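You operate a simulated robot arm through the tools that you are given. There is no shell and no other tool. Be economical: measure what you need, move in short steps, check, and stop when the job is done.

Carry out the task below with a simulated robot arm. There is one attempt and no reset: what you move stays moved.

TASK
Put things in order on the desk top. At the end: the beige calendar block stands where the yellow sponge stood; the green weight stands on top of the sea pouch; the yellow sponge stands where the green weight stood; the pink stamp card stands where the beige calendar block stood; whatever was shut is shut again. Leave all else as you found it, and nothing knocked over.
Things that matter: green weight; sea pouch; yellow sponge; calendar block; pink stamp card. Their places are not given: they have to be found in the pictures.

It is judged by the outcome, as a careful person would: the job done as asked, and still so three seconds after it is handed in. It fails if anything else is knocked over, pushed out of place, dropped, spilled or broken.

THE ROBOT
A 7-joint arm with a two-finger parallel gripper, fixed in place. Base frame: the origin is at the foot of the arm, x ahead of it, y to its left, z up; the work surface is at about z = 0. Lengths are in m, angles in rad, forces in N, time in s.
With the tool pointing down near the work surface it reaches from about 0.22 to 0.58 m from the base axis. Its first joint turns from -1.152 to 1.152 rad. Payload 2.5 kg.
Tool frame: the origin (TCP) lies between the finger pads and is the grasp point; the fingertips stand 0.023 m ahead of it; z points along the fingers, y is the line along which they close. The gripper opens to 0.094 m. The fingers are 0.038 m wide and 0.01 m thick; the gripper's body (0.054 by 0.096 m) begins 0.039 m behind the TCP.
Orientation is that of the tool frame in the base frame, as [roll, pitch, yaw] about the fixed x, y, z axes, in that order (R = Rz(yaw) Ry(pitch) Rx(roll)). With the fingers straight down and closing along the base's y, the tool's x points along the base's -x, its y along +y and its z along -z.

THE INTERFACE
- The arm moves only by the tool send_rows. Its argument "commands" is a list of rows, each an object of numbers (a shift or turn left out is 0, a gripper value left out holds the last): "x", "y", "z": the shift along the tool's x, y, z in m; "wx", "wy", "wz": the turn, a rotation vector about the tool's x, y, z in rad; "hand": the closure, from 0 (fully open) to 1 (shut). In form: [{"x": .., "y": .., "z": .., "wx": .., "wy": .., "wz": .., "hand": ..}, ...]. A call has 1 to 8 rows; each row shifts and turns the commanded pose from where the row before left it, along the tool's axes as they then stand. A row lasts 0.2 s, in which the tool goes at most 0.05 m and 0.15 rad; a call with a longer step from one row to the next is refused whole, and so is a gripper value outside its range. A pose out of reach is approached as far as the arm can. The call stops where the force on the tool passes 40 N (or 10 N more than at its start, if that is more) or the arm is blocked; 0.2 s more then pass. The fingers move at their own pace (about 0.108 m/s each) and stop on an object; they squeeze with about 29 N. The grip force told is the motor's: it shows also when the fingers shut on nothing. Time passes only in rows, and 0.2 s behind the last, so rows that do not move let the fingers close. It gives the time, the measured TCP pose, the force on the tool (base axes), the opening and the grip force at its end, in the units of the frame above (readings bear some noise).
- Cameras (640 x 400 px; columns grow to the right, rows downward): "scene" is fixed at [0.1243, -0.4221, 0.5247]; the picture's right is [0.72, -0.70, 0.00], its down [-0.52, -0.53, -0.67] and it looks along [0.46, 0.48, -0.75] (base axes); focal length 275 px, centre (320, 200). "wrist" rides on the gripper at [-0.039, 0, -0.044] in the tool frame; the picture's right is [0.00, -1.00, 0.00], its down [0.97, 0.00, -0.24] and it looks along [0.24, 0.00, 0.97] (tool axes); focal length 218 px, centre (320, 200).
- capture(camera): a new picture of that camera. No time passes.
- probe_pixels(camera, pixels): for up to 12 pixels [column, row] of the newest picture of that camera ("zoom" is the newest enlarged one), the place [x, y, z] in the base frame of the surface seen there, good to about 0.002 m. No time passes.
- zoom(camera, box): a new picture of the part [left, top, right, bottom] of that camera's present view, enlarged. No time passes.
- sign_off(): hands the job in; it is judged then, once.

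Work in short steps. Measure before you move; look again where a grasp or a placing could have gone wrong, and mend it. You have 80 turns and 46 pictures in all, those below and enlarged ones among them. Open the gripper and draw the arm clear of the work before you hand the job in, unless the task says otherwise; then end with one line.

The tools are called after "Call:" as name(argument=value, ...) on one line, values as JSON. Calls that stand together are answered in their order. send_rows: Moves the arm, as the interface text tells. Its arguments: {"type":"object","properties":{"commands":{"type":"array","items":{"type":"object","properties":{"x":{"type":"number"},"y":{"type":"number"},"z":{"type":"number"},"wx":{"type":"number"},"wy":{"type":"number"},"wz":{"type":"number"},"hand":{"type":"number"}}}}},"required":["commands"]} The other tools are called the same way: capture (camera) takes a picture; probe_pixels (camera, pixels) gives the place of the surface under pixels of a picture; zoom (camera, box) takes an enlarged picture of a part of a camera's view; sign_off () hands the job in.

At the start:

```text
clock: 0.0
ee_pos: [0.3519, -0.1925, 0.2753]
tcp_rot: [-3.141, 0.0, 3.141]
force: [0.6, 0.5, 0.2]
width: 0.0937
gripper_force: 0.1
```

scene: 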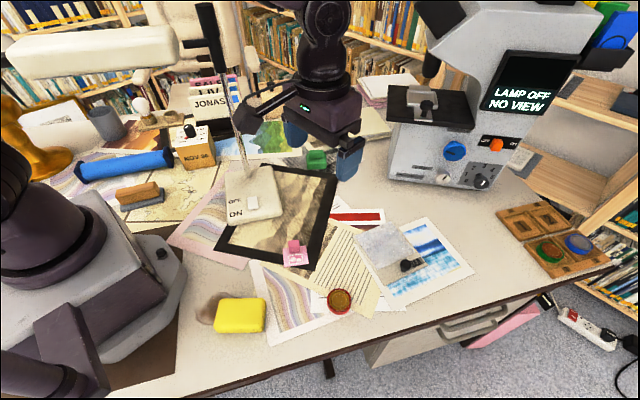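
wrist: 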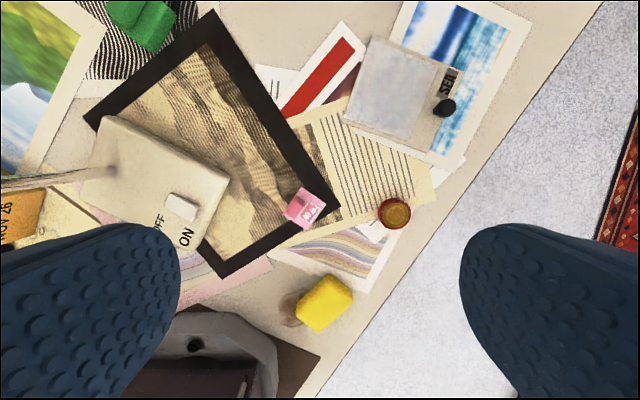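

I see the sponge near (240,315), the green weight (317,160), the sea pouch (390,250), the pink card (295,252) and the calendar (195,150). I'll zoom in and probe them.

Call:
zoom(camera="scene", box=[100, 100, 340, 250])

Call:
zoom(camera="scene", box=[190, 200, 450, 362])

Call:
probe_pixels(camera="scene", pixels=[[240, 305], [240, 328], [215, 312], [265, 312], [317, 155], [315, 165], [390, 245], [295, 245], [295, 262], [195, 130], [195, 155], [410, 266]])

```text
2.67 times, centred on (220, 175) of scene
```

zoom: 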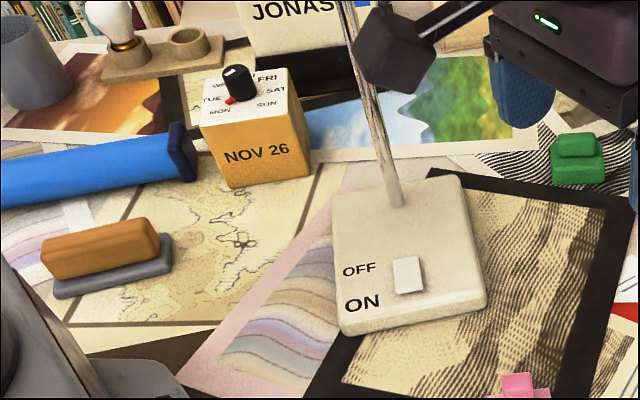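

```text
2.46 times, centred on (320, 281) of scene
```

zoom: 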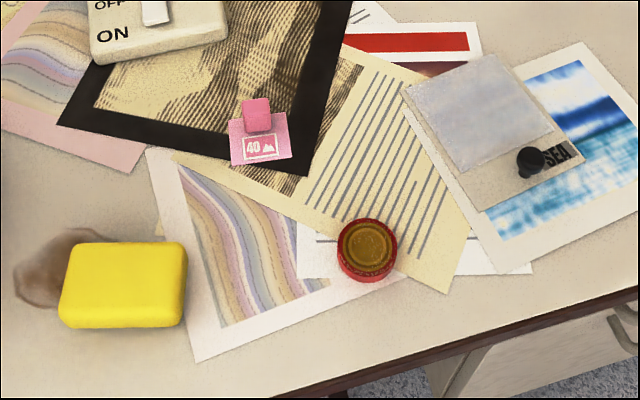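

```text
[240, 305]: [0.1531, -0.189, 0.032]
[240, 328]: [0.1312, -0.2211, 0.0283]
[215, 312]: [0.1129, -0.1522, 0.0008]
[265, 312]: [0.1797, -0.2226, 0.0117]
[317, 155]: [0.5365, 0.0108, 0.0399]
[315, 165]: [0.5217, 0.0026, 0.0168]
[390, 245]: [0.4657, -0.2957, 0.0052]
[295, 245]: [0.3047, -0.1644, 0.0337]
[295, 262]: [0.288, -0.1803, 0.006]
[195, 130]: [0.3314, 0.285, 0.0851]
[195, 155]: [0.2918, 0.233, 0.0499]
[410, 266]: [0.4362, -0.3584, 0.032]
```

Next I probe the obstacles (lamp pole, microscope) and the object edges.

Call:
probe_pixels(camera="scene", pixels=[[205, 15], [215, 55], [232, 110], [246, 165], [225, 165], [273, 165], [285, 212], [232, 222], [283, 100], [400, 120], [390, 175], [440, 105]])

Call:
probe_pixels(camera="wrist", pixels=[[300, 300], [330, 277], [353, 294], [312, 330], [305, 207], [150, 10], [130, 30], [445, 107], [375, 40], [345, 110], [460, 75], [430, 150]])

Call:
zoom(camera="wrist", box=[260, 20, 500, 170])

```text
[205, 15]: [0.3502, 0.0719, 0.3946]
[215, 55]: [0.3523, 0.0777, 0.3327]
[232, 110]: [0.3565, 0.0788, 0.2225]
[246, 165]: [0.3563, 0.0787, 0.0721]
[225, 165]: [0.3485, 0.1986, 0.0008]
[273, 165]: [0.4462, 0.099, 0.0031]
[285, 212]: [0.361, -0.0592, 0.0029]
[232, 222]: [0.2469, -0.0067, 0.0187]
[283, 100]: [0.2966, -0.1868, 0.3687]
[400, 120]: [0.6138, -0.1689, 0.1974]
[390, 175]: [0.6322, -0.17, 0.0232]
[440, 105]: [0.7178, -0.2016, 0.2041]
```

```text
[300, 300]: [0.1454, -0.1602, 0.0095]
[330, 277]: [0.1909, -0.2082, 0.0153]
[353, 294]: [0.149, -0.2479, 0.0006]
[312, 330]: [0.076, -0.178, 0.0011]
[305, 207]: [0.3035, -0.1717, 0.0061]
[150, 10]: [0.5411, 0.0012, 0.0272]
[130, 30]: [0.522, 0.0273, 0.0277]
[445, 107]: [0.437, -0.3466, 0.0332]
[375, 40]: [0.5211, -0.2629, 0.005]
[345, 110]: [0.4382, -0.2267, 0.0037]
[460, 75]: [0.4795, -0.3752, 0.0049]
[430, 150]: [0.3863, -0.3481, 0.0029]
```

```text
2.67 times, centred on (380, 95) of wrist
```

zoom: 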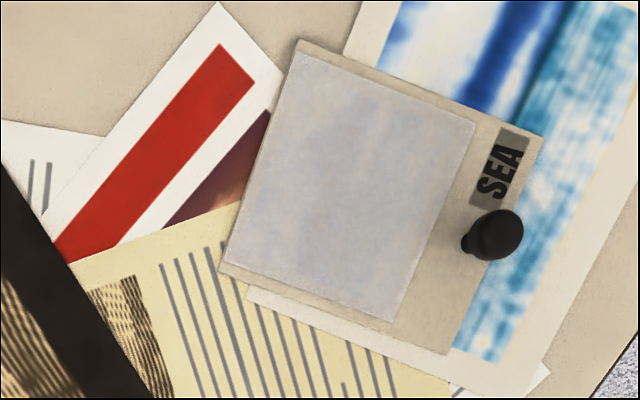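

The lamp pole stands at (0.356, 0.079) and is tall. I probe the shade and its arm, since they limit the route to the calendar.

Call:
probe_pixels(camera="scene", pixels=[[15, 60], [60, 60], [120, 50], [170, 45], [165, 70], [200, 43], [225, 42], [205, 4], [255, 60], [260, 100], [240, 150], [240, 20]])

Call:
zoom(camera="scene", box=[0, 0, 320, 200])

```text
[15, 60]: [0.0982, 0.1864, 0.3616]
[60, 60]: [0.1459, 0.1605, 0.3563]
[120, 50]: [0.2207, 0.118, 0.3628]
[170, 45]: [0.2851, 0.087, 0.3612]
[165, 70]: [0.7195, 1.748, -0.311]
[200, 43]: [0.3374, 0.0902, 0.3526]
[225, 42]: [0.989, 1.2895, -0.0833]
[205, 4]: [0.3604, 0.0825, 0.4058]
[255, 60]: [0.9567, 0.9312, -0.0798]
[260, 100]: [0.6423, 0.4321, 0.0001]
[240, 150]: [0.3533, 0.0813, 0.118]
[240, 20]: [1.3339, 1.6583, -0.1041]
```

```text
2.00 times, centred on (160, 100) of scene
```

zoom: 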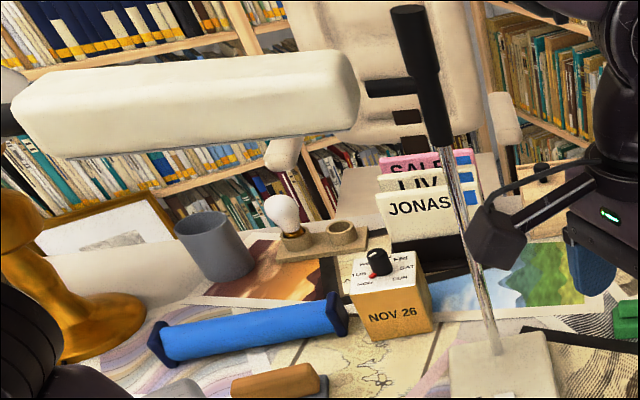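

The shade spans roughly (0.09,0.19) to (0.29,0.09) at z≈0.36, so the calendar needs care. I start with the green weight and move above it for a close view.

Call:
send_rows(commands=[{"x": -0.025, "y": 0.032, "z": 0.01}, {"x": -0.025, "y": 0.032, "z": 0.01}, {"x": -0.025, "y": 0.032, "z": 0.01}, {"x": -0.025, "y": 0.032, "z": 0.01}, {"x": -0.025, "y": 0.032, "z": 0.01}, {"x": -0.025, "y": 0.03, "z": 0.01}])

Call:
capture(camera="wrist")

Call:
capture(camera="scene")

```text
clock: 1.4
ee_pos: [0.5056, -0.0027, 0.2125]
tcp_rot: [-3.141, 0.0, -3.141]
force: [0.1, 0.3, -1.2]
width: 0.0941
gripper_force: 0.2
```

```text
39 pictures are left
```

wrist: 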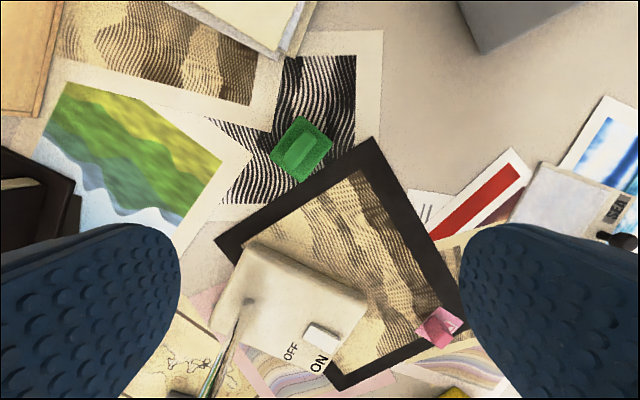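

```text
38 pictures are left
```

scene: 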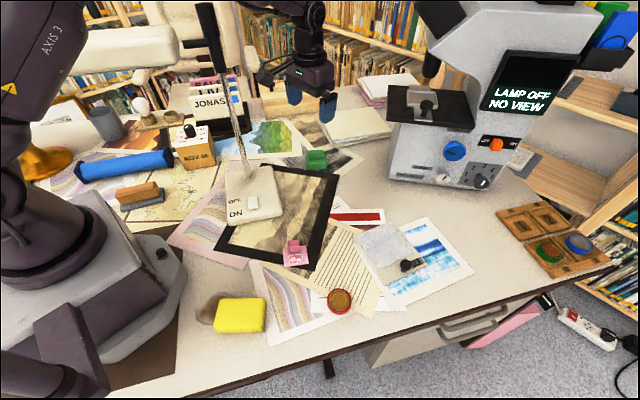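

Call:
zoom(camera="wrist", box=[220, 90, 380, 210])

Call:
probe_pixels(camera="wrist", pixels=[[299, 119], [331, 147], [303, 184], [272, 154], [295, 163], [312, 140], [304, 152], [338, 147], [298, 113], [264, 154], [303, 190]])

Call:
probe_pixels(camera="scene", pixels=[[110, 32], [140, 27], [110, 40], [140, 40], [120, 68], [150, 62], [165, 28], [100, 45], [130, 55], [172, 35]])

```text
3.33 times, centred on (300, 150) of wrist
```

zoom: 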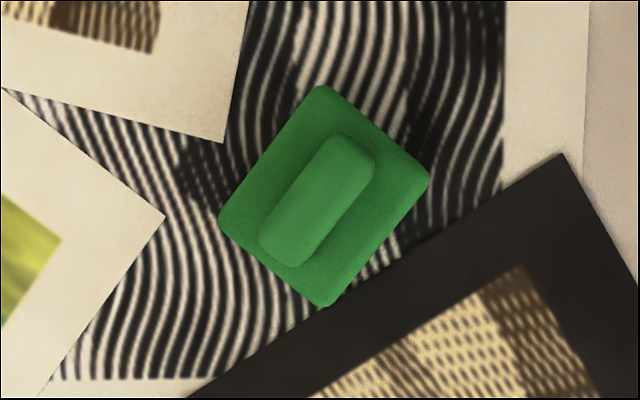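

```text
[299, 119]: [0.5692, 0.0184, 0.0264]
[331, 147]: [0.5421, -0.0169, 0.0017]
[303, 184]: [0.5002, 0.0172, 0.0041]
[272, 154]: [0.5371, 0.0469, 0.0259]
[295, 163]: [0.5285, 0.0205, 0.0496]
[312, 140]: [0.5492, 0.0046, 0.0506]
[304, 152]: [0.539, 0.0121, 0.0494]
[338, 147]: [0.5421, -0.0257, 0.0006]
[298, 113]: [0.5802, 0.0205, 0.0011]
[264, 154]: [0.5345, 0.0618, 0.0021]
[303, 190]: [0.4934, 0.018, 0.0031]
```

```text
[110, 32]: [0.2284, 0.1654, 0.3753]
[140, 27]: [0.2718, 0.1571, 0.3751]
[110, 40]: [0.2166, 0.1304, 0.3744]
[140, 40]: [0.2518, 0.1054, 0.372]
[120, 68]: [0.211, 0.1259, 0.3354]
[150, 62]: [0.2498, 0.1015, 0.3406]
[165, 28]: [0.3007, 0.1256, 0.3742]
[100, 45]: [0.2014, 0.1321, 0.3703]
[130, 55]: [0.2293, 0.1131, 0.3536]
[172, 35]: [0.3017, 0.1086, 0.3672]
```

The weight's handle bar is centred at (0.539, 0.0125, top 0.050), with its long axis at -37.5°. I turn the tool by 0.654 rad, centre over the handle and go down to z≈0.10.

Call:
send_rows(commands=[{"x": -0.0334, "y": 0.0152}, {"wz": 0.131, "z": 0.02}, {"wz": 0.131, "z": 0.025}, {"wz": 0.131, "z": 0.025}, {"wz": 0.131, "z": 0.025}, {"wz": 0.13, "z": 0.015}, {}])

Call:
capture(camera="wrist")

```text
clock: 3.0
ee_pos: [0.536, 0.013, 0.1039]
tcp_rot: [-3.141, 0.0, 2.486]
force: [-0.7, -0.2, -0.3]
width: 0.094
gripper_force: 0.2
```

```text
36 pictures are left
```

wrist: 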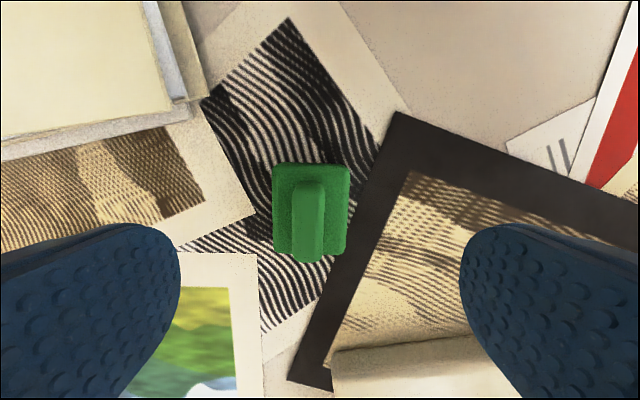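

Call:
probe_pixels(camera="wrist", pixels=[[298, 210], [319, 210], [308, 183], [307, 232], [309, 210], [308, 245], [280, 205], [342, 205]])

```text
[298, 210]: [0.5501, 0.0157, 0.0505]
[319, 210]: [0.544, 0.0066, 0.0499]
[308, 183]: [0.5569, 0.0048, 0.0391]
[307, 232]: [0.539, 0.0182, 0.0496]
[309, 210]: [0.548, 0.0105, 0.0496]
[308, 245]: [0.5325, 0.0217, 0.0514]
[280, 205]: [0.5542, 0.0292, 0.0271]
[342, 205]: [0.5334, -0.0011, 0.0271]
```

The handle centre refines to (0.543, 0.014). I shift 5 mm on each of tool x and y, go down to z 0.052 and close.

Call:
send_rows(commands=[{"x": -0.005, "y": 0.005, "z": 0.012}, {"z": 0.02}, {"z": 0.02}, {}, {"hand": 1}, {"hand": 1}, {"hand": 1}])

Call:
zoom(camera="wrist", box=[160, 100, 480, 300])

```text
clock: 4.6
ee_pos: [0.5426, 0.0146, 0.0535]
tcp_rot: [-3.141, 0.0, 2.487]
force: [0.8, 0.9, -0.1]
width: 0.0157
gripper_force: 28.9
```

```text
2.00 times, centred on (320, 200) of wrist
```

zoom: 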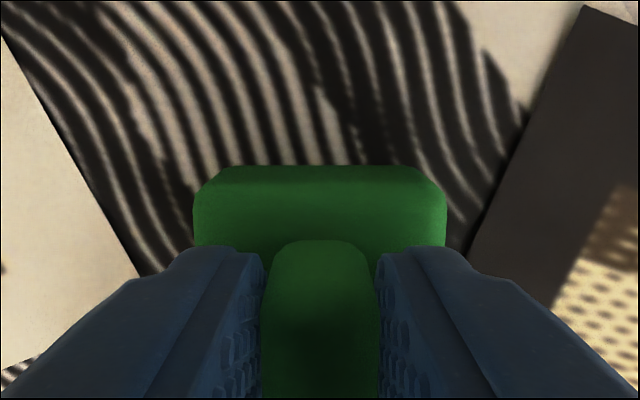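

The weight is held (width 0.0157). I lift it about 0.1 m and carry it towards the pouch.

Call:
send_rows(commands=[{"z": -0.02, "hand": 1}, {"z": -0.035}, {"z": -0.035}, {"z": -0.02}])

Call:
send_rows(commands=[{"x": -0.013, "y": -0.032}, {"x": -0.013, "y": -0.032}, {"x": -0.013, "y": -0.032}, {"x": -0.013, "y": -0.032}, {"x": -0.013, "y": -0.032}, {"x": -0.013, "y": -0.032}, {"x": -0.013, "y": -0.032}, {}])

Call:
capture(camera="wrist")

Call:
zoom(camera="scene", box=[280, 130, 500, 310])

```text
clock: 5.6
ee_pos: [0.5411, 0.0127, 0.1625]
tcp_rot: [-3.141, 0.002, 2.487]
force: [-0.5, 0.6, -3.8]
width: 0.016
gripper_force: 28.9
```

```text
clock: 7.4
ee_pos: [0.4776, -0.2199, 0.1645]
tcp_rot: [3.141, 0.0, 2.486]
force: [-1.0, -0.1, -4.4]
width: 0.0157
gripper_force: 29.6
```

```text
34 pictures are left
```

wrist: 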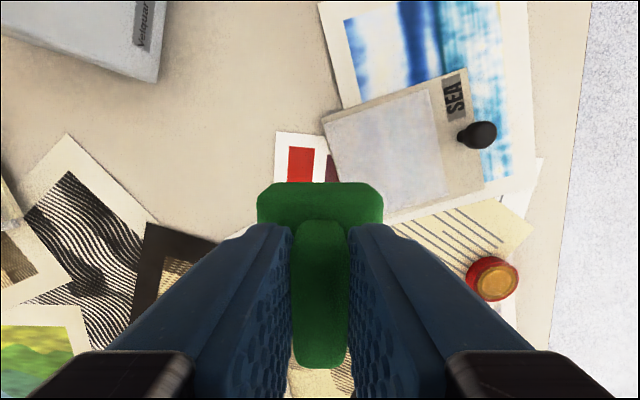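

```text
2.22 times, centred on (390, 220) of scene
```

zoom: 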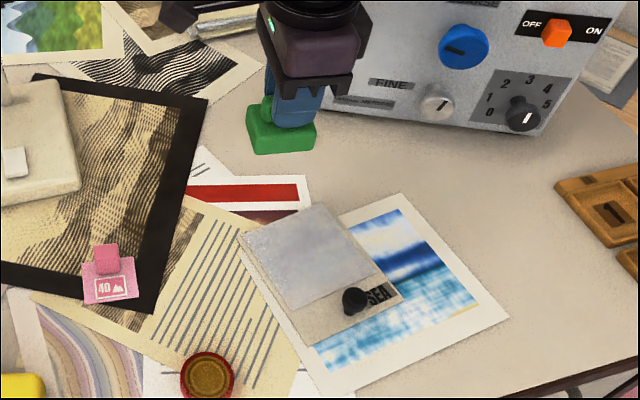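

Call:
probe_pixels(camera="wrist", pixels=[[325, 145], [462, 72], [482, 188], [428, 93], [443, 195], [390, 150], [400, 155], [477, 134], [464, 132]])

Call:
probe_pixels(camera="zoom", pixels=[[240, 238], [322, 205], [400, 298], [300, 343], [380, 278], [285, 308], [310, 260], [330, 280]])

```text
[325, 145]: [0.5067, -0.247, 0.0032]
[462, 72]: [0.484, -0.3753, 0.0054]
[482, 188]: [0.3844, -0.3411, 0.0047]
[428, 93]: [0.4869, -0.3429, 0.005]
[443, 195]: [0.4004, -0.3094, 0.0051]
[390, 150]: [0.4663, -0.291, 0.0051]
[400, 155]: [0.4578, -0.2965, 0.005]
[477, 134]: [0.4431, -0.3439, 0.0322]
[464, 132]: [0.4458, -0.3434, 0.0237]
```

```text
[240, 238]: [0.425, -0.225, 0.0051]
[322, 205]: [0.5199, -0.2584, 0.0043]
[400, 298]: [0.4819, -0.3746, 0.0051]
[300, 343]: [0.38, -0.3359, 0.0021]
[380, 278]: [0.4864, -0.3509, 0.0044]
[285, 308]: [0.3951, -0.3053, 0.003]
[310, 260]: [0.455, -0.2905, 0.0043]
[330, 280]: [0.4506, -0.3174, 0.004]
```

The pouch window is centred near (0.457, -0.285) and its knob is at (0.440, -0.346). I'll place the weight at (0.457, -0.288): over it first, then down, checking before release.

Call:
send_rows(commands=[{"x": -0.0126, "y": -0.0333}, {"x": -0.0126, "y": -0.0332}, {"z": 0.03}, {"z": 0.03}, {"z": 0.025}, {}])

Call:
zoom(camera="scene", box=[300, 150, 480, 310])

```text
clock: 8.8
ee_pos: [0.4601, -0.2863, 0.0777]
tcp_rot: [-3.141, 0.0, 2.487]
force: [0.7, -0.2, -3.9]
width: 0.0156
gripper_force: 29.8
```

```text
2.50 times, centred on (390, 230) of scene
```

zoom: 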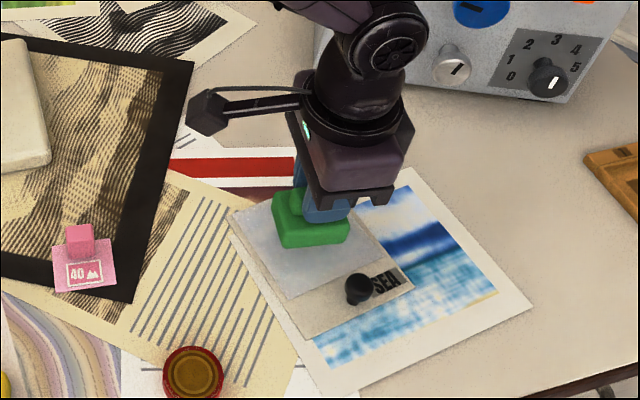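

Placement looks right. I lower gently to contact.

Call:
send_rows(commands=[{"z": 0.01}, {"z": 0.006}, {"z": 0.004}, {}, {}])

```text
clock: 10.0
ee_pos: [0.4582, -0.2878, 0.0569]
tcp_rot: [3.14, 0.0, 2.488]
force: [-0.1, 0.9, -3.4]
width: 0.0159
gripper_force: 29.5
```

Call:
send_rows(commands=[{"z": 0.0015}, {}, {"z": 0.0015}, {}])

```text
clock: 11.0
ee_pos: [0.4592, -0.2887, 0.0563]
tcp_rot: [-3.141, 0.005, 2.486]
force: [-9.7, 5.0, 29.9]
width: 0.0163
gripper_force: 28.9
```

Contact is made (force 30 N up). I ease up 1 mm, open partially and withdraw straight up.

Call:
send_rows(commands=[{"z": -0.0015}, {"hand": 0.6}, {"hand": 0.6}, {}, {"z": -0.03}, {"z": -0.04}, {"z": -0.04}, {}])

Call:
capture(camera="scene")

```text
clock: 12.8
ee_pos: [0.4578, -0.2881, 0.1663]
tcp_rot: [3.142, 0.001, 2.487]
force: [0.0, -0.3, -0.7]
width: 0.0375
gripper_force: 0.1
```

```text
31 pictures are left
```

scene: 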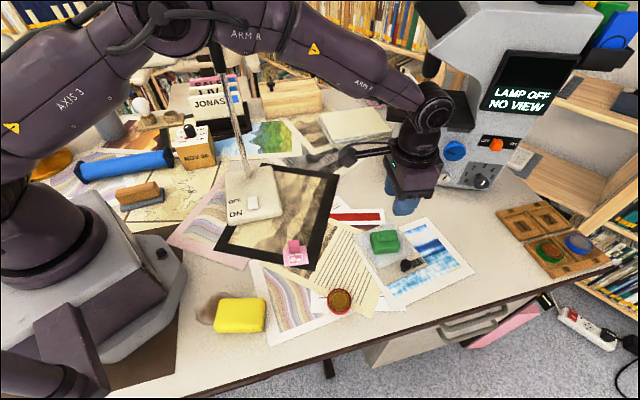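

The weight stands on the pouch. I probe the arm's own links to learn its shape for the shade question, and probe the sponge from here.

Call:
probe_pixels(camera="scene", pixels=[[50, 180], [70, 100], [100, 45], [180, 30], [240, 35], [310, 45], [360, 80], [430, 105], [405, 165], [245, 60]])

Call:
zoom(camera="scene", box=[190, 275, 290, 350])

```text
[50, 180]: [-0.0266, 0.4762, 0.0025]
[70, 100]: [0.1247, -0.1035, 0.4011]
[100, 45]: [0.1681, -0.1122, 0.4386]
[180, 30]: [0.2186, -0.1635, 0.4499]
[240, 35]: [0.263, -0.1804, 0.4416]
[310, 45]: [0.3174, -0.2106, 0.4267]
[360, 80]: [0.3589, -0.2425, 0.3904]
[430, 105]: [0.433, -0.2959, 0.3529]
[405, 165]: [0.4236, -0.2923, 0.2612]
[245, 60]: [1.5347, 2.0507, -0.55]
```

```text
5.33 times, centred on (240, 312) of scene
```

zoom: 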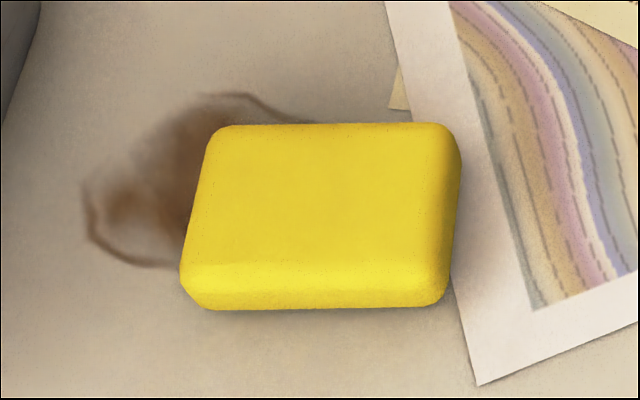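

To learn whether the forearm clears the shade, I'll pose the tool at the mirrored spot (0.30,-0.26), which is free of tall things and on the way to the sponge, and measure the links there.

Call:
send_rows(commands=[{"x": 0.0356, "y": -0.0185}, {"x": 0.0356, "y": -0.0185}, {"x": 0.0356, "y": -0.0185}, {"x": 0.0356, "y": -0.0185}, {"z": 0.03, "hand": 0}, {"z": 0.015}, {}])

Call:
capture(camera="scene")

Call:
capture(camera="wrist")

```text
clock: 14.4
ee_pos: [0.3001, -0.2577, 0.1223]
tcp_rot: [-3.141, 0.001, 2.488]
force: [0.3, 0.6, -0.2]
width: 0.0942
gripper_force: 0.1
```

```text
29 pictures are left
```

scene: 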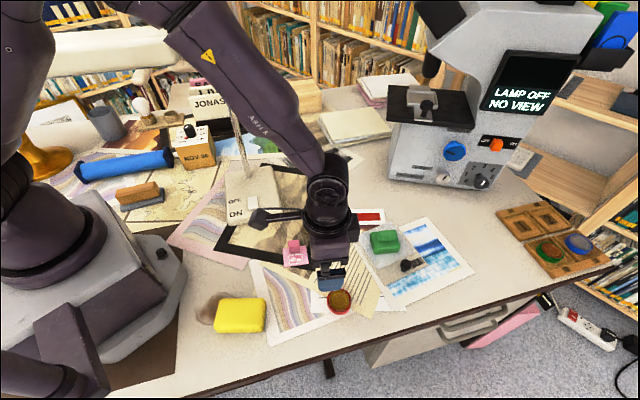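

```text
28 pictures are left
```

wrist: 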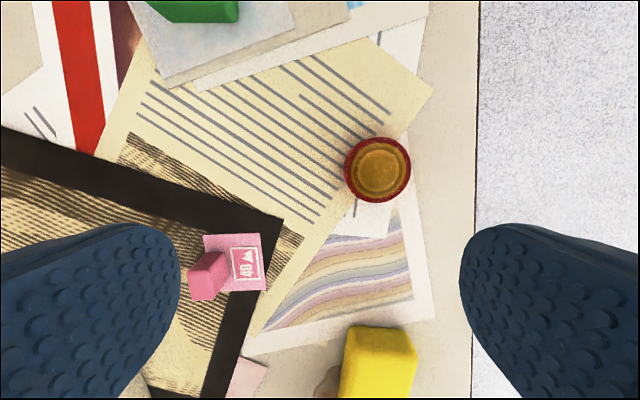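

Call:
probe_pixels(camera="scene", pixels=[[20, 60], [20, 20], [170, 20], [200, 30], [225, 90], [250, 120], [270, 150], [310, 150], [330, 185], [210, 20], [280, 85], [325, 205]])

Call:
probe_pixels(camera="scene", pixels=[[190, 125], [190, 130], [185, 132], [176, 138], [192, 142], [215, 137], [178, 165], [185, 169], [213, 162], [200, 127], [214, 90], [165, 160]])

```text
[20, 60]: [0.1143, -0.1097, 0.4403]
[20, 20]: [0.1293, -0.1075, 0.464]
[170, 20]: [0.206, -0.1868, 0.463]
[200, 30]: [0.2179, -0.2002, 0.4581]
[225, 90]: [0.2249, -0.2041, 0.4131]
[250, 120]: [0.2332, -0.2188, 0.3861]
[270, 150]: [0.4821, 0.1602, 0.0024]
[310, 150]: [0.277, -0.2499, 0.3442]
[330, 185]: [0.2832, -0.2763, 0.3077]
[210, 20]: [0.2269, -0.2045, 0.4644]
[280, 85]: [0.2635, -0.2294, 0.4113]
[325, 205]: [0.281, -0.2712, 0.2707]
```

```text
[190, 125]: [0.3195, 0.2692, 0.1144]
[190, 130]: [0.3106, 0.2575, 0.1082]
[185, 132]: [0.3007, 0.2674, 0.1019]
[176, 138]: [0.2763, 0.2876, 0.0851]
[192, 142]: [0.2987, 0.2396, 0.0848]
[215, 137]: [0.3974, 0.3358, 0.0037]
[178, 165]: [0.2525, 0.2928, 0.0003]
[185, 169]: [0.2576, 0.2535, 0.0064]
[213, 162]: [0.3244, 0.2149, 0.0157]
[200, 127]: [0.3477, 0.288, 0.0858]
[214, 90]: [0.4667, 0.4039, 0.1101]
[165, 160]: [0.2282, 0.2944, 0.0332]
```

Forearm at the mirrored pose passes r≈0.32 at z≈0.39, so there is just enough clearance behind the shade (r≤0.29, z≤0.375). Now the sponge: I probe its outline in the zoomed picture, and the jar too.

Call:
probe_pixels(camera="zoom", pixels=[[222, 133], [440, 133], [437, 270], [195, 268], [320, 200], [190, 300], [440, 300], [315, 305], [455, 200], [188, 240], [330, 128], [320, 262]])

Call:
probe_pixels(camera="wrist", pixels=[[378, 168], [350, 335], [410, 335], [378, 331], [208, 275], [243, 262], [203, 237], [263, 233], [267, 289], [200, 262], [215, 285]])

```text
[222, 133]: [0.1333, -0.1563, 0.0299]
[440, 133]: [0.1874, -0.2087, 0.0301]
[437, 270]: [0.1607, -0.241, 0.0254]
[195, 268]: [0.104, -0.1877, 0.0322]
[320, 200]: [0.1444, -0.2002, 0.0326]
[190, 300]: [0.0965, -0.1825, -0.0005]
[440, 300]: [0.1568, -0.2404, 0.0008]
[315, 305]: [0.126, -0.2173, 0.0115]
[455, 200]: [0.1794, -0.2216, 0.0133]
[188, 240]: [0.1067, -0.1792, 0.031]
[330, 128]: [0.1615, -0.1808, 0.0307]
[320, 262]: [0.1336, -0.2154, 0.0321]
```

```text
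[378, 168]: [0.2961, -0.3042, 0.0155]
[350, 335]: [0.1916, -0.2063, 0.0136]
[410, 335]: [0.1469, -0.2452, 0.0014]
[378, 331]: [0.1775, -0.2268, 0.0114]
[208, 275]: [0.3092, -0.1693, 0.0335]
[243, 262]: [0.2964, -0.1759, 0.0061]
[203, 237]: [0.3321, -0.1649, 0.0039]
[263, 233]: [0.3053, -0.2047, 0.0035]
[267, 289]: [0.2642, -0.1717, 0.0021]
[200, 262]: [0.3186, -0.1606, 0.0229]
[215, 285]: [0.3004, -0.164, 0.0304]
```

Sponge: centre (0.1465, -0.1985), top 0.032, long axis at -44°, about 0.045 wide. I turn the tool 0.118 rad and move above it at z 0.12.

Call:
send_rows(commands=[{"wz": 0.118}, {"x": 0.0379, "y": -0.0162}, {"x": 0.0379, "y": -0.0162}, {"x": 0.0379, "y": -0.0162}, {"x": 0.0377, "y": -0.0161}, {}, {"z": 0.03}, {}])

Call:
capture(camera="wrist")

```text
clock: 16.2
ee_pos: [0.1463, -0.2007, 0.0899]
tcp_rot: [3.141, 0.001, 2.369]
force: [0.3, -0.9, 0.9]
width: 0.094
gripper_force: 0.0
```

```text
27 pictures are left
```

wrist: 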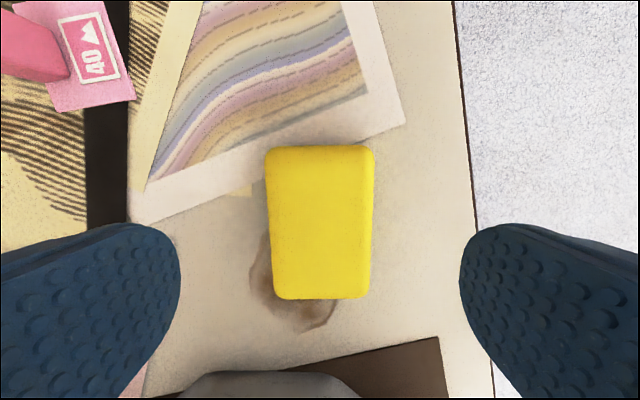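

Call:
probe_pixels(camera="wrist", pixels=[[275, 175], [365, 175], [280, 292], [362, 292], [320, 225], [320, 160], [320, 294], [320, 150]])

Call:
send_rows(commands=[{"z": 0.03}, {"z": 0.025}, {"z": 0.006}, {}, {"hand": 1}, {"hand": 1}, {"hand": 1}])

```text
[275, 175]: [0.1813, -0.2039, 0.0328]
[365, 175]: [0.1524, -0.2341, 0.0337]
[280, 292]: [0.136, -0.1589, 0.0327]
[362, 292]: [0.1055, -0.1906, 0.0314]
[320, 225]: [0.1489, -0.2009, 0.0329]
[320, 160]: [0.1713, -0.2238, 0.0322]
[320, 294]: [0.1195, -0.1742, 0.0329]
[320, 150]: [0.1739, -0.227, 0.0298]
```

```text
clock: 17.8
ee_pos: [0.1458, -0.2014, 0.0289]
tcp_rot: [-3.141, 0.0, 2.368]
force: [0.5, -0.7, 0.5]
width: 0.0541
gripper_force: 28.8
```

The sponge is gripped (width 0.054). I lift and carry it to the weight's spot (0.543, 0.014), turning back to yaw 2.487.

Call:
send_rows(commands=[{"z": -0.03, "hand": 1}, {"z": -0.04}, {"z": -0.03}, {"wz": -0.118}, {"x": -0.0184, "y": 0.0413}, {"x": -0.0184, "y": 0.0413}, {"x": -0.0184, "y": 0.0413}, {"x": -0.0184, "y": 0.0413}])

Call:
send_rows(commands=[{"x": -0.0184, "y": 0.0413}, {"x": -0.0184, "y": 0.0413}, {"x": -0.0184, "y": 0.0413}, {"x": -0.0184, "y": 0.0413}, {"x": -0.0184, "y": 0.0413}, {"x": -0.018, "y": 0.0413}, {}, {}])

Call:
capture(camera="wrist")

```text
clock: 19.6
ee_pos: [0.3067, -0.1139, 0.1294]
tcp_rot: [3.141, 0.0, 2.485]
force: [0.3, -0.9, -0.2]
width: 0.0538
gripper_force: 29.4
```

```text
clock: 21.4
ee_pos: [0.5437, 0.0177, 0.1284]
tcp_rot: [3.14, 0.0, 2.487]
force: [-0.3, 0.2, -0.8]
width: 0.0537
gripper_force: 29.0
```

```text
26 pictures are left
```

wrist: 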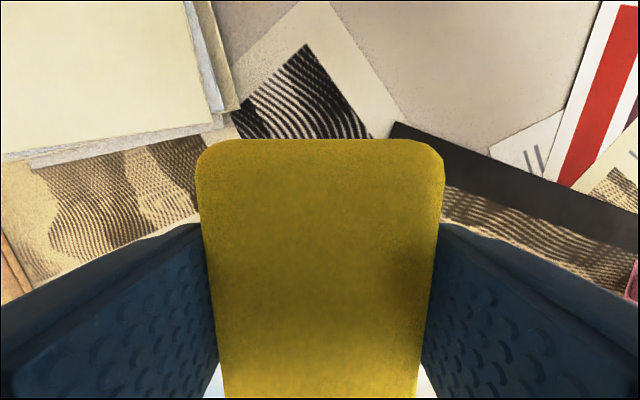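

Call:
send_rows(commands=[{"x": -0.0017, "y": -0.0033, "z": 0.03}, {"z": 0.035}, {"z": 0.02}, {}, {"z": 0.006}, {"z": 0.003}, {}, {}])

```text
clock: 23.2
ee_pos: [0.5422, 0.0124, 0.0362]
tcp_rot: [3.14, 0.0, 2.488]
force: [0.1, 0.0, -0.4]
width: 0.0538
gripper_force: 28.8
```

Call:
send_rows(commands=[{"z": 0.002}, {}, {"z": 0.002}, {}, {"z": 0.0015}, {}])

```text
clock: 24.6
ee_pos: [0.5431, 0.0125, 0.0309]
tcp_rot: [-3.141, 0.002, 2.487]
force: [-0.3, 0.7, -0.7]
width: 0.0538
gripper_force: 29.0
```

Call:
send_rows(commands=[{"z": 0.001}, {}, {"hand": 0.2}, {"hand": 0.2}, {"z": -0.03}, {"z": -0.04}, {"z": -0.04}, {}])

Call:
capture(camera="wrist")

```text
clock: 26.4
ee_pos: [0.5434, 0.008, 0.1409]
tcp_rot: [-3.141, -0.001, 2.487]
force: [-0.4, -0.1, -0.5]
width: 0.0752
gripper_force: 0.1
```

```text
25 pictures are left
```

wrist: 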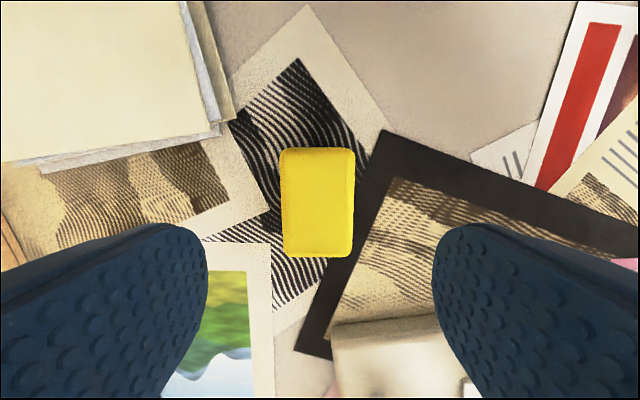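

The sponge stands in place. For the calendar I go up to z≈0.40 at r≈0.47 before crossing outside the lamp pole.

Call:
send_rows(commands=[{"z": -0.04, "hand": 0}, {"z": -0.04}, {"x": 0.008, "y": -0.0137, "z": -0.036}, {"x": 0.008, "y": -0.0137, "z": -0.036}, {"x": 0.008, "y": -0.0137, "z": -0.036}, {"x": 0.008, "y": -0.0137, "z": -0.036}, {"x": 0.008, "y": -0.0137, "z": -0.036}, {}])

Call:
capture(camera="wrist")

Call:
capture(camera="scene")

```text
clock: 28.2
ee_pos: [0.4702, -0.0186, 0.4011]
tcp_rot: [-3.141, 0.001, 2.487]
force: [-0.3, -0.9, 0.7]
width: 0.0942
gripper_force: 0.1
```

```text
24 pictures are left
```

wrist: 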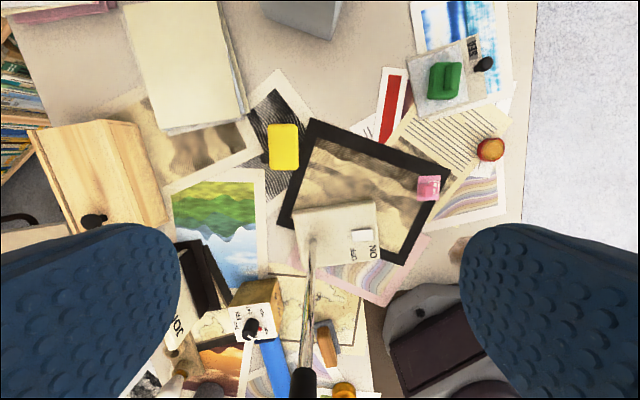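

```text
23 pictures are left
```

scene: 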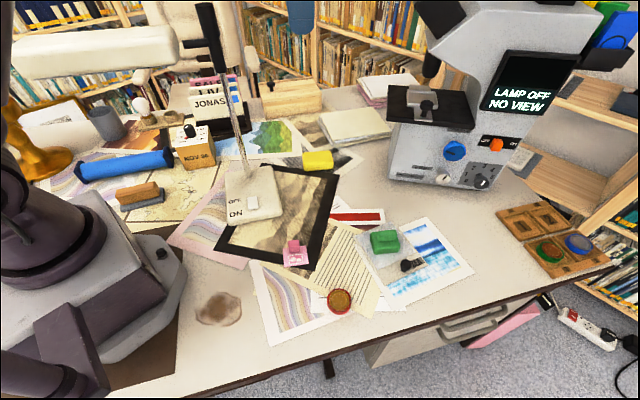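

All links are high. I cross outside the pole: first to (0.44, 0.17), then a check.

Call:
send_rows(commands=[{"x": 0.0278, "y": 0.0263}, {"x": 0.0278, "y": 0.0263}, {"x": 0.0278, "y": 0.0263}, {"x": 0.0278, "y": 0.0263}, {"x": 0.0277, "y": 0.0264}, {}])

Call:
capture(camera="scene")

```text
clock: 29.6
ee_pos: [0.4379, 0.1705, 0.3991]
tcp_rot: [-3.141, 0.001, 2.487]
force: [-0.6, -0.5, 0.2]
width: 0.0942
gripper_force: 0.0
```

```text
22 pictures are left
```

scene: 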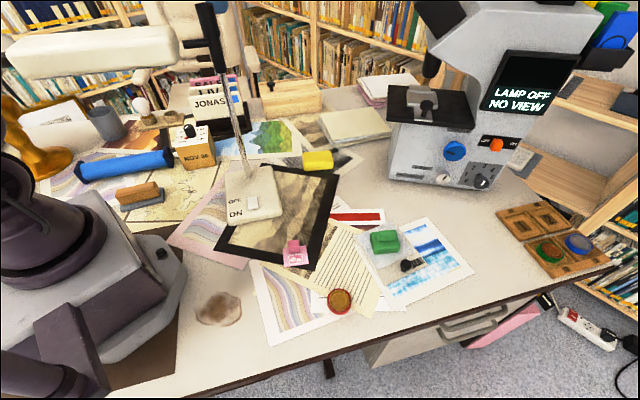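

Call:
send_rows(commands=[{"x": 0.0366, "y": 0.0097}, {"x": 0.0366, "y": 0.0097}, {"x": 0.0366, "y": 0.0097}, {"x": 0.0366, "y": 0.0097}, {}])

Call:
capture(camera="wrist")

```text
clock: 30.8
ee_pos: [0.3479, 0.2933, 0.3983]
tcp_rot: [3.141, 0.001, 2.488]
force: [0.3, 0.4, 0.2]
width: 0.0941
gripper_force: 0.1
```

```text
21 pictures are left
```

wrist: 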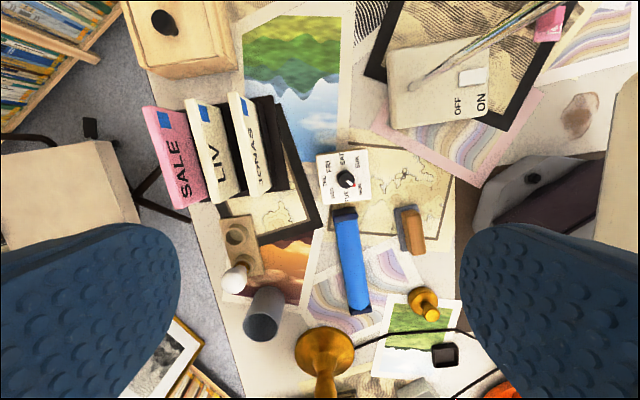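

Call:
zoom(camera="wrist", box=[264, 120, 424, 240])

Call:
probe_pixels(camera="wrist", pixels=[[320, 156], [366, 151], [369, 197], [324, 202], [347, 180], [342, 175], [248, 145], [310, 195], [262, 110], [343, 215], [300, 140], [236, 280]])

```text
3.33 times, centred on (344, 180) of wrist
```

zoom: 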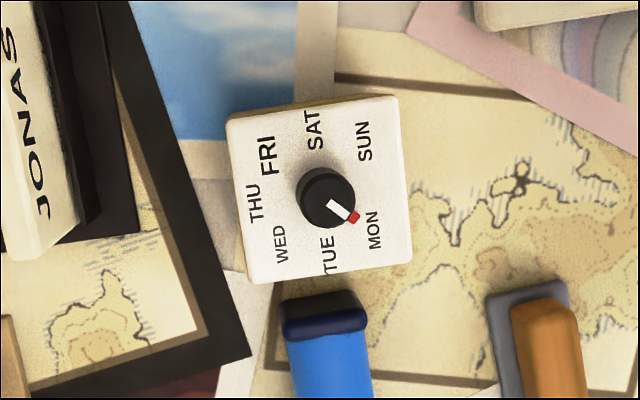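

```text
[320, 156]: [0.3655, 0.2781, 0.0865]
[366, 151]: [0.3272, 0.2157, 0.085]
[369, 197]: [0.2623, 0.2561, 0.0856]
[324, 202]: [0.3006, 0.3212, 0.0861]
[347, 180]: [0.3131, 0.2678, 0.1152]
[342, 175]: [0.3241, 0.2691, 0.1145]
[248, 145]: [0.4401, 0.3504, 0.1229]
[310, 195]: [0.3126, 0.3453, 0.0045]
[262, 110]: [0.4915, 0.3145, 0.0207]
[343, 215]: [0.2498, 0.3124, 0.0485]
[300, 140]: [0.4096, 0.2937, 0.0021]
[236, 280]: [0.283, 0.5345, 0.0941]
```

The dial on top points at MON, so I'll grip the body, not the dial: centre (0.314,0.268), about 0.075 square, faces at 58°. I align and lower to z≈0.2, then check the forearm against the shade.

Call:
send_rows(commands=[{"wz": -0.097}, {"x": 0.0154, "y": -0.0396}, {"z": 0.04}, {"z": 0.04}, {"z": 0.04}, {"z": 0.04}, {"z": 0.038}, {}])

Call:
capture(camera="scene")

Call:
capture(camera="wrist")

```text
clock: 32.6
ee_pos: [0.3127, 0.2657, 0.1997]
tcp_rot: [-3.14, 0.0, 2.583]
force: [0.6, 0.5, 0.4]
width: 0.0939
gripper_force: 0.1
```

```text
19 pictures are left
```

scene: 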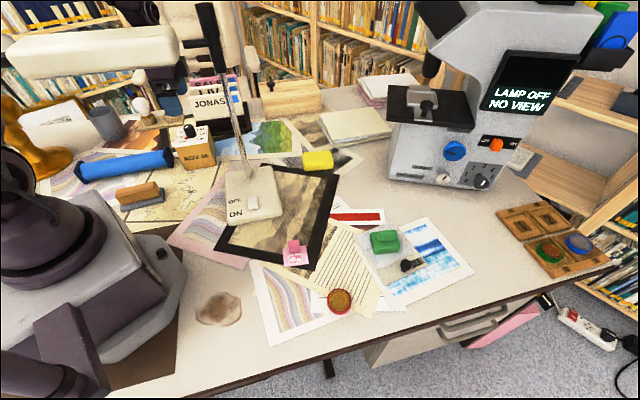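

```text
18 pictures are left
```

wrist: 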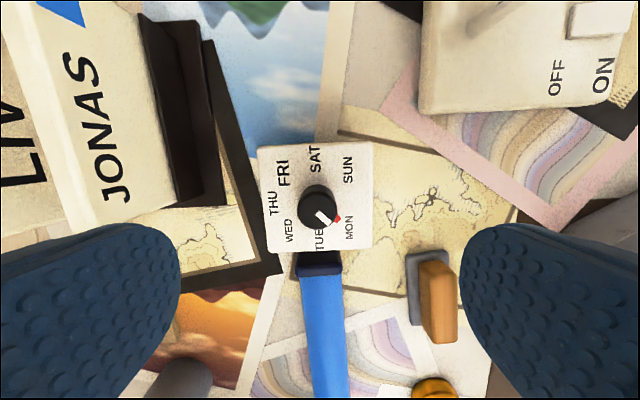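

Call:
probe_pixels(camera="wrist", pixels=[[262, 150], [370, 146], [272, 249], [367, 245], [318, 195], [264, 200], [370, 195], [415, 285], [440, 300], [320, 275]])

Call:
probe_pixels(camera="scene", pixels=[[170, 72], [168, 80], [172, 100], [155, 76], [176, 28], [178, 50], [135, 10], [178, 62]])

```text
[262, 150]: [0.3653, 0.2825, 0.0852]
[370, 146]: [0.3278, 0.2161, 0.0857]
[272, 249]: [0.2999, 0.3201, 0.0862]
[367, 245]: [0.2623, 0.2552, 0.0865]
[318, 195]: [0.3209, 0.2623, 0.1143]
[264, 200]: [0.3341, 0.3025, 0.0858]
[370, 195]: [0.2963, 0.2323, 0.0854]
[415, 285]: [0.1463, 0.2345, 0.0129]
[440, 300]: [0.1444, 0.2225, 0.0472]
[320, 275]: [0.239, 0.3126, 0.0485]
```

```text
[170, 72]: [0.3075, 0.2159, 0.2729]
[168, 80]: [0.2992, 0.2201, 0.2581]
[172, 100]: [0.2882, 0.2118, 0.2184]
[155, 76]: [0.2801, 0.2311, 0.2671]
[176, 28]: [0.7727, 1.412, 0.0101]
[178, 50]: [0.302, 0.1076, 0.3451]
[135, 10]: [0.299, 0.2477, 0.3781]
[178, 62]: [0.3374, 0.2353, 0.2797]
```

Refined: yaw 2.618, centre (0.3138, 0.2685). I correct and descend to z≈0.125, then check.

Call:
send_rows(commands=[{"wz": -0.035}, {"y": 0.003, "x": 0.0004, "z": 0.02}, {"z": 0.02}, {"z": 0.02}, {"z": 0.015}, {}])

Call:
capture(camera="wrist")

Call:
zoom(camera="scene", box=[0, 0, 280, 180])

```text
clock: 34.0
ee_pos: [0.3137, 0.2674, 0.1264]
tcp_rot: [-3.141, 0.0, 2.62]
force: [0.3, -0.4, -0.3]
width: 0.0941
gripper_force: 0.0
```

```text
17 pictures are left
```

wrist: 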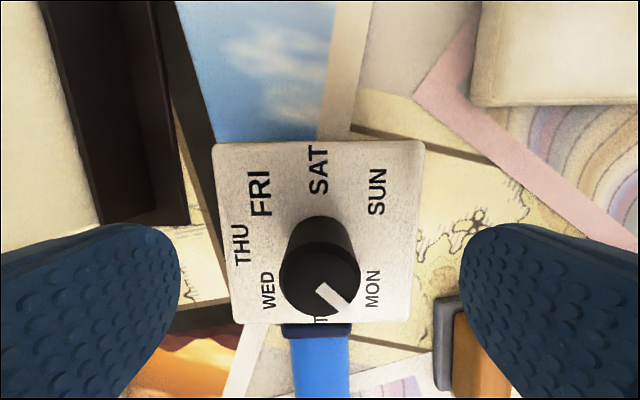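

```text
2.22 times, centred on (140, 90) of scene
```

zoom: 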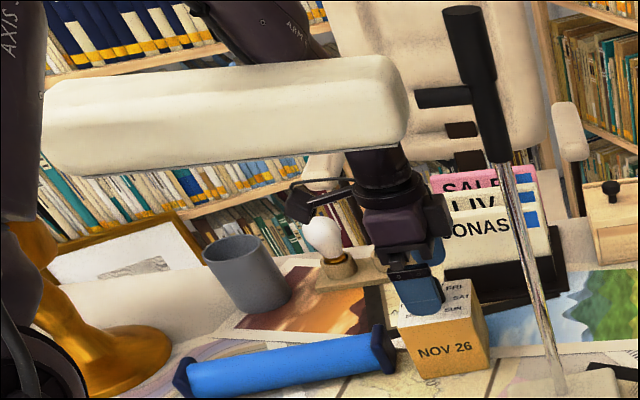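

Call:
probe_pixels(camera="zoom", pixels=[[260, 55], [235, 40], [290, 50], [250, 20], [20, 100], [35, 150], [60, 120], [50, 90], [310, 55], [275, 70], [330, 62], [35, 60]])

```text
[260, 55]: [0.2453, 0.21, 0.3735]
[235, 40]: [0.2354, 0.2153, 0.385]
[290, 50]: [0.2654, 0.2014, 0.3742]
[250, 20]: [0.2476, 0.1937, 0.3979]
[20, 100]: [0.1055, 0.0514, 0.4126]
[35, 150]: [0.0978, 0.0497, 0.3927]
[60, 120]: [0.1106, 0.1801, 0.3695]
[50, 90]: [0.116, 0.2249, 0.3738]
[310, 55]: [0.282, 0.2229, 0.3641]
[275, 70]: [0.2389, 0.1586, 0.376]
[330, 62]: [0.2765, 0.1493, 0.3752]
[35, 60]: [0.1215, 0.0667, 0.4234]
```

The forearm at z 0.374 lies at r 0.323–0.335, while the shade's far edge is at about 0.295, so I have some 3–4 cm of gap. I descend in small steps to z≈0.082.

Call:
send_rows(commands=[{"z": 0.012}, {"z": 0.012}, {"z": 0.01}, {"z": 0.01}, {}])

Call:
zoom(camera="scene", box=[60, 0, 260, 180])

```text
clock: 35.2
ee_pos: [0.3137, 0.2688, 0.0823]
tcp_rot: [-3.141, 0.0, 2.621]
force: [0.3, -0.2, -0.2]
width: 0.094
gripper_force: 0.0
```

```text
2.22 times, centred on (160, 90) of scene
```

zoom: 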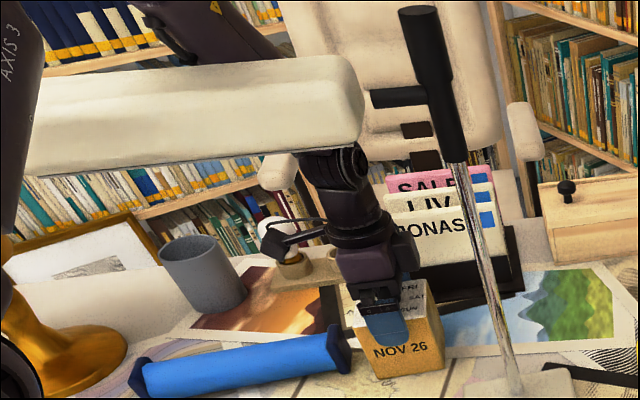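

Call:
probe_pixels(camera="zoom", pixels=[[200, 50], [215, 58], [230, 62], [260, 57], [190, 20], [200, 64], [180, 40], [165, 30], [230, 30], [285, 50]])

Call:
send_rows(commands=[{"hand": 1}, {"hand": 1}, {"hand": 1}])

```text
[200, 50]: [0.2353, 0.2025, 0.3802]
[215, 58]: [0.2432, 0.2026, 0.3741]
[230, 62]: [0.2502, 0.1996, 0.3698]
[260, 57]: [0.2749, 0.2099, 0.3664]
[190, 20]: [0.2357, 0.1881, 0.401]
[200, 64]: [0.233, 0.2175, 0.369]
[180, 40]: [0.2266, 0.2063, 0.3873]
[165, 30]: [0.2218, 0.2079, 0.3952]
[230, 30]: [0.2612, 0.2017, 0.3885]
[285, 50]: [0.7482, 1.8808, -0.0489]
```

```text
clock: 36.0
ee_pos: [0.3141, 0.2685, 0.0821]
tcp_rot: [-3.141, 0.0, 2.619]
force: [0.6, 0.4, -0.5]
width: 0.0847
gripper_force: 28.8
```

The calendar is gripped (width 0.085) and the forearm still clears the shade. I lift slowly first and check that the force is plausible.

Call:
send_rows(commands=[{"z": -0.015, "hand": 1}, {"z": -0.025}, {"z": -0.035}, {"z": -0.035}, {}])

Call:
zoom(camera="scene", box=[60, 0, 300, 180])

```text
clock: 37.2
ee_pos: [0.3128, 0.2661, 0.1918]
tcp_rot: [-3.139, -0.001, 2.62]
force: [-1.3, -0.2, -3.9]
width: 0.0844
gripper_force: 29.0
```

```text
2.22 times, centred on (180, 90) of scene
```

zoom: 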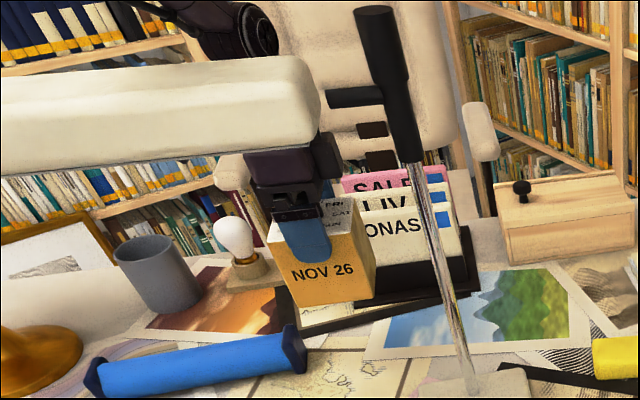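

Call:
send_rows(commands=[{"z": -0.042}, {"z": -0.042}, {"z": -0.042}, {"z": -0.042}, {"z": -0.042}, {"x": -0.012, "y": 0.0265}, {"x": -0.012, "y": 0.0265}, {}])

```text
clock: 39.0
ee_pos: [0.3607, 0.3019, 0.4016]
tcp_rot: [-3.14, -0.001, 2.618]
force: [0.5, 1.2, -4.3]
width: 0.0847
gripper_force: 28.5
```

I cross back outside the pole.

Call:
send_rows(commands=[{"x": -0.0357, "y": -0.0176}, {"x": -0.0357, "y": -0.0176}, {"x": -0.0357, "y": -0.0176}, {"x": -0.0357, "y": -0.0176}, {"x": -0.0275, "y": -0.039}, {"x": -0.0275, "y": -0.039}, {"x": -0.0275, "y": -0.039}, {"x": -0.0275, "y": -0.039}])

```text
clock: 40.8
ee_pos: [0.4657, -0.0194, 0.4006]
tcp_rot: [3.139, 0.0, 2.619]
force: [0.4, 0.1, -3.7]
width: 0.0852
gripper_force: 29.1
```

Call:
send_rows(commands=[{"x": 0.0012, "y": -0.0335, "z": 0.025}, {"x": 0.0012, "y": -0.0335, "z": 0.025}, {"x": 0.0012, "y": -0.0335, "z": 0.025}, {"x": 0.0012, "y": -0.0335, "z": 0.025}, {"x": 0.0012, "y": -0.0335, "z": 0.025}, {"x": 0.0012, "y": -0.0335, "z": 0.025}, {"wz": 0.125}, {"wz": 0.125}])

```text
clock: 42.6
ee_pos: [0.361, -0.1907, 0.2526]
tcp_rot: [-3.141, 0.0, 2.369]
force: [-0.6, 0.5, -3.3]
width: 0.0849
gripper_force: 29.5
```

Call:
send_rows(commands=[{"x": 0.0297, "y": -0.0313, "z": 0.01}, {"x": 0.0297, "y": -0.0313, "z": 0.01}, {"x": 0.0297, "y": -0.0313, "z": 0.01}, {"x": 0.0297, "y": -0.0313, "z": 0.01}, {"x": 0.0295, "y": -0.0314, "z": 0.01}, {}])

Call:
capture(camera="scene")

```text
clock: 44.0
ee_pos: [0.1478, -0.1997, 0.2006]
tcp_rot: [-3.141, -0.002, 2.371]
force: [0.6, 0.5, -3.5]
width: 0.0848
gripper_force: 29.0
```

```text
13 pictures are left
```

scene: 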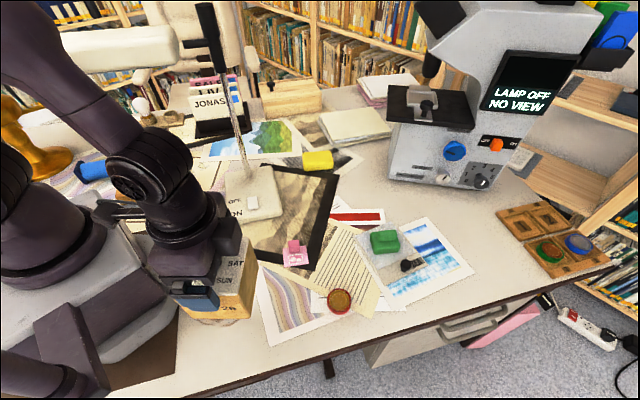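

Over the sponge's old place (0.1455,-0.1995). I lower it stepwise.

Call:
send_rows(commands=[{"x": 0.0018, "y": -0.0015, "z": 0.03}, {"z": 0.035}, {"z": 0.03}, {"z": 0.01}, {"z": 0.006}, {}, {}])

```text
clock: 45.6
ee_pos: [0.1418, -0.1991, 0.0922]
tcp_rot: [3.141, -0.001, 2.369]
force: [0.7, 0.0, -3.3]
width: 0.085
gripper_force: 28.8
```

Call:
send_rows(commands=[{"x": -0.0018, "y": 0.0017, "z": 0.004}, {"z": 0.003}, {}, {"z": 0.0015}, {}, {}])

```text
clock: 47.0
ee_pos: [0.1457, -0.2006, 0.0833]
tcp_rot: [3.141, -0.001, 2.369]
force: [-0.4, -0.1, -4.2]
width: 0.085
gripper_force: 29.2
```

Call:
send_rows(commands=[{"z": 0.0012}, {}, {"z": 0.001}, {}])

```text
clock: 48.0
ee_pos: [0.1453, -0.2002, 0.0815]
tcp_rot: [-3.141, 0.003, 2.368]
force: [-6.3, 1.6, 22.8]
width: 0.085
gripper_force: 28.9
```

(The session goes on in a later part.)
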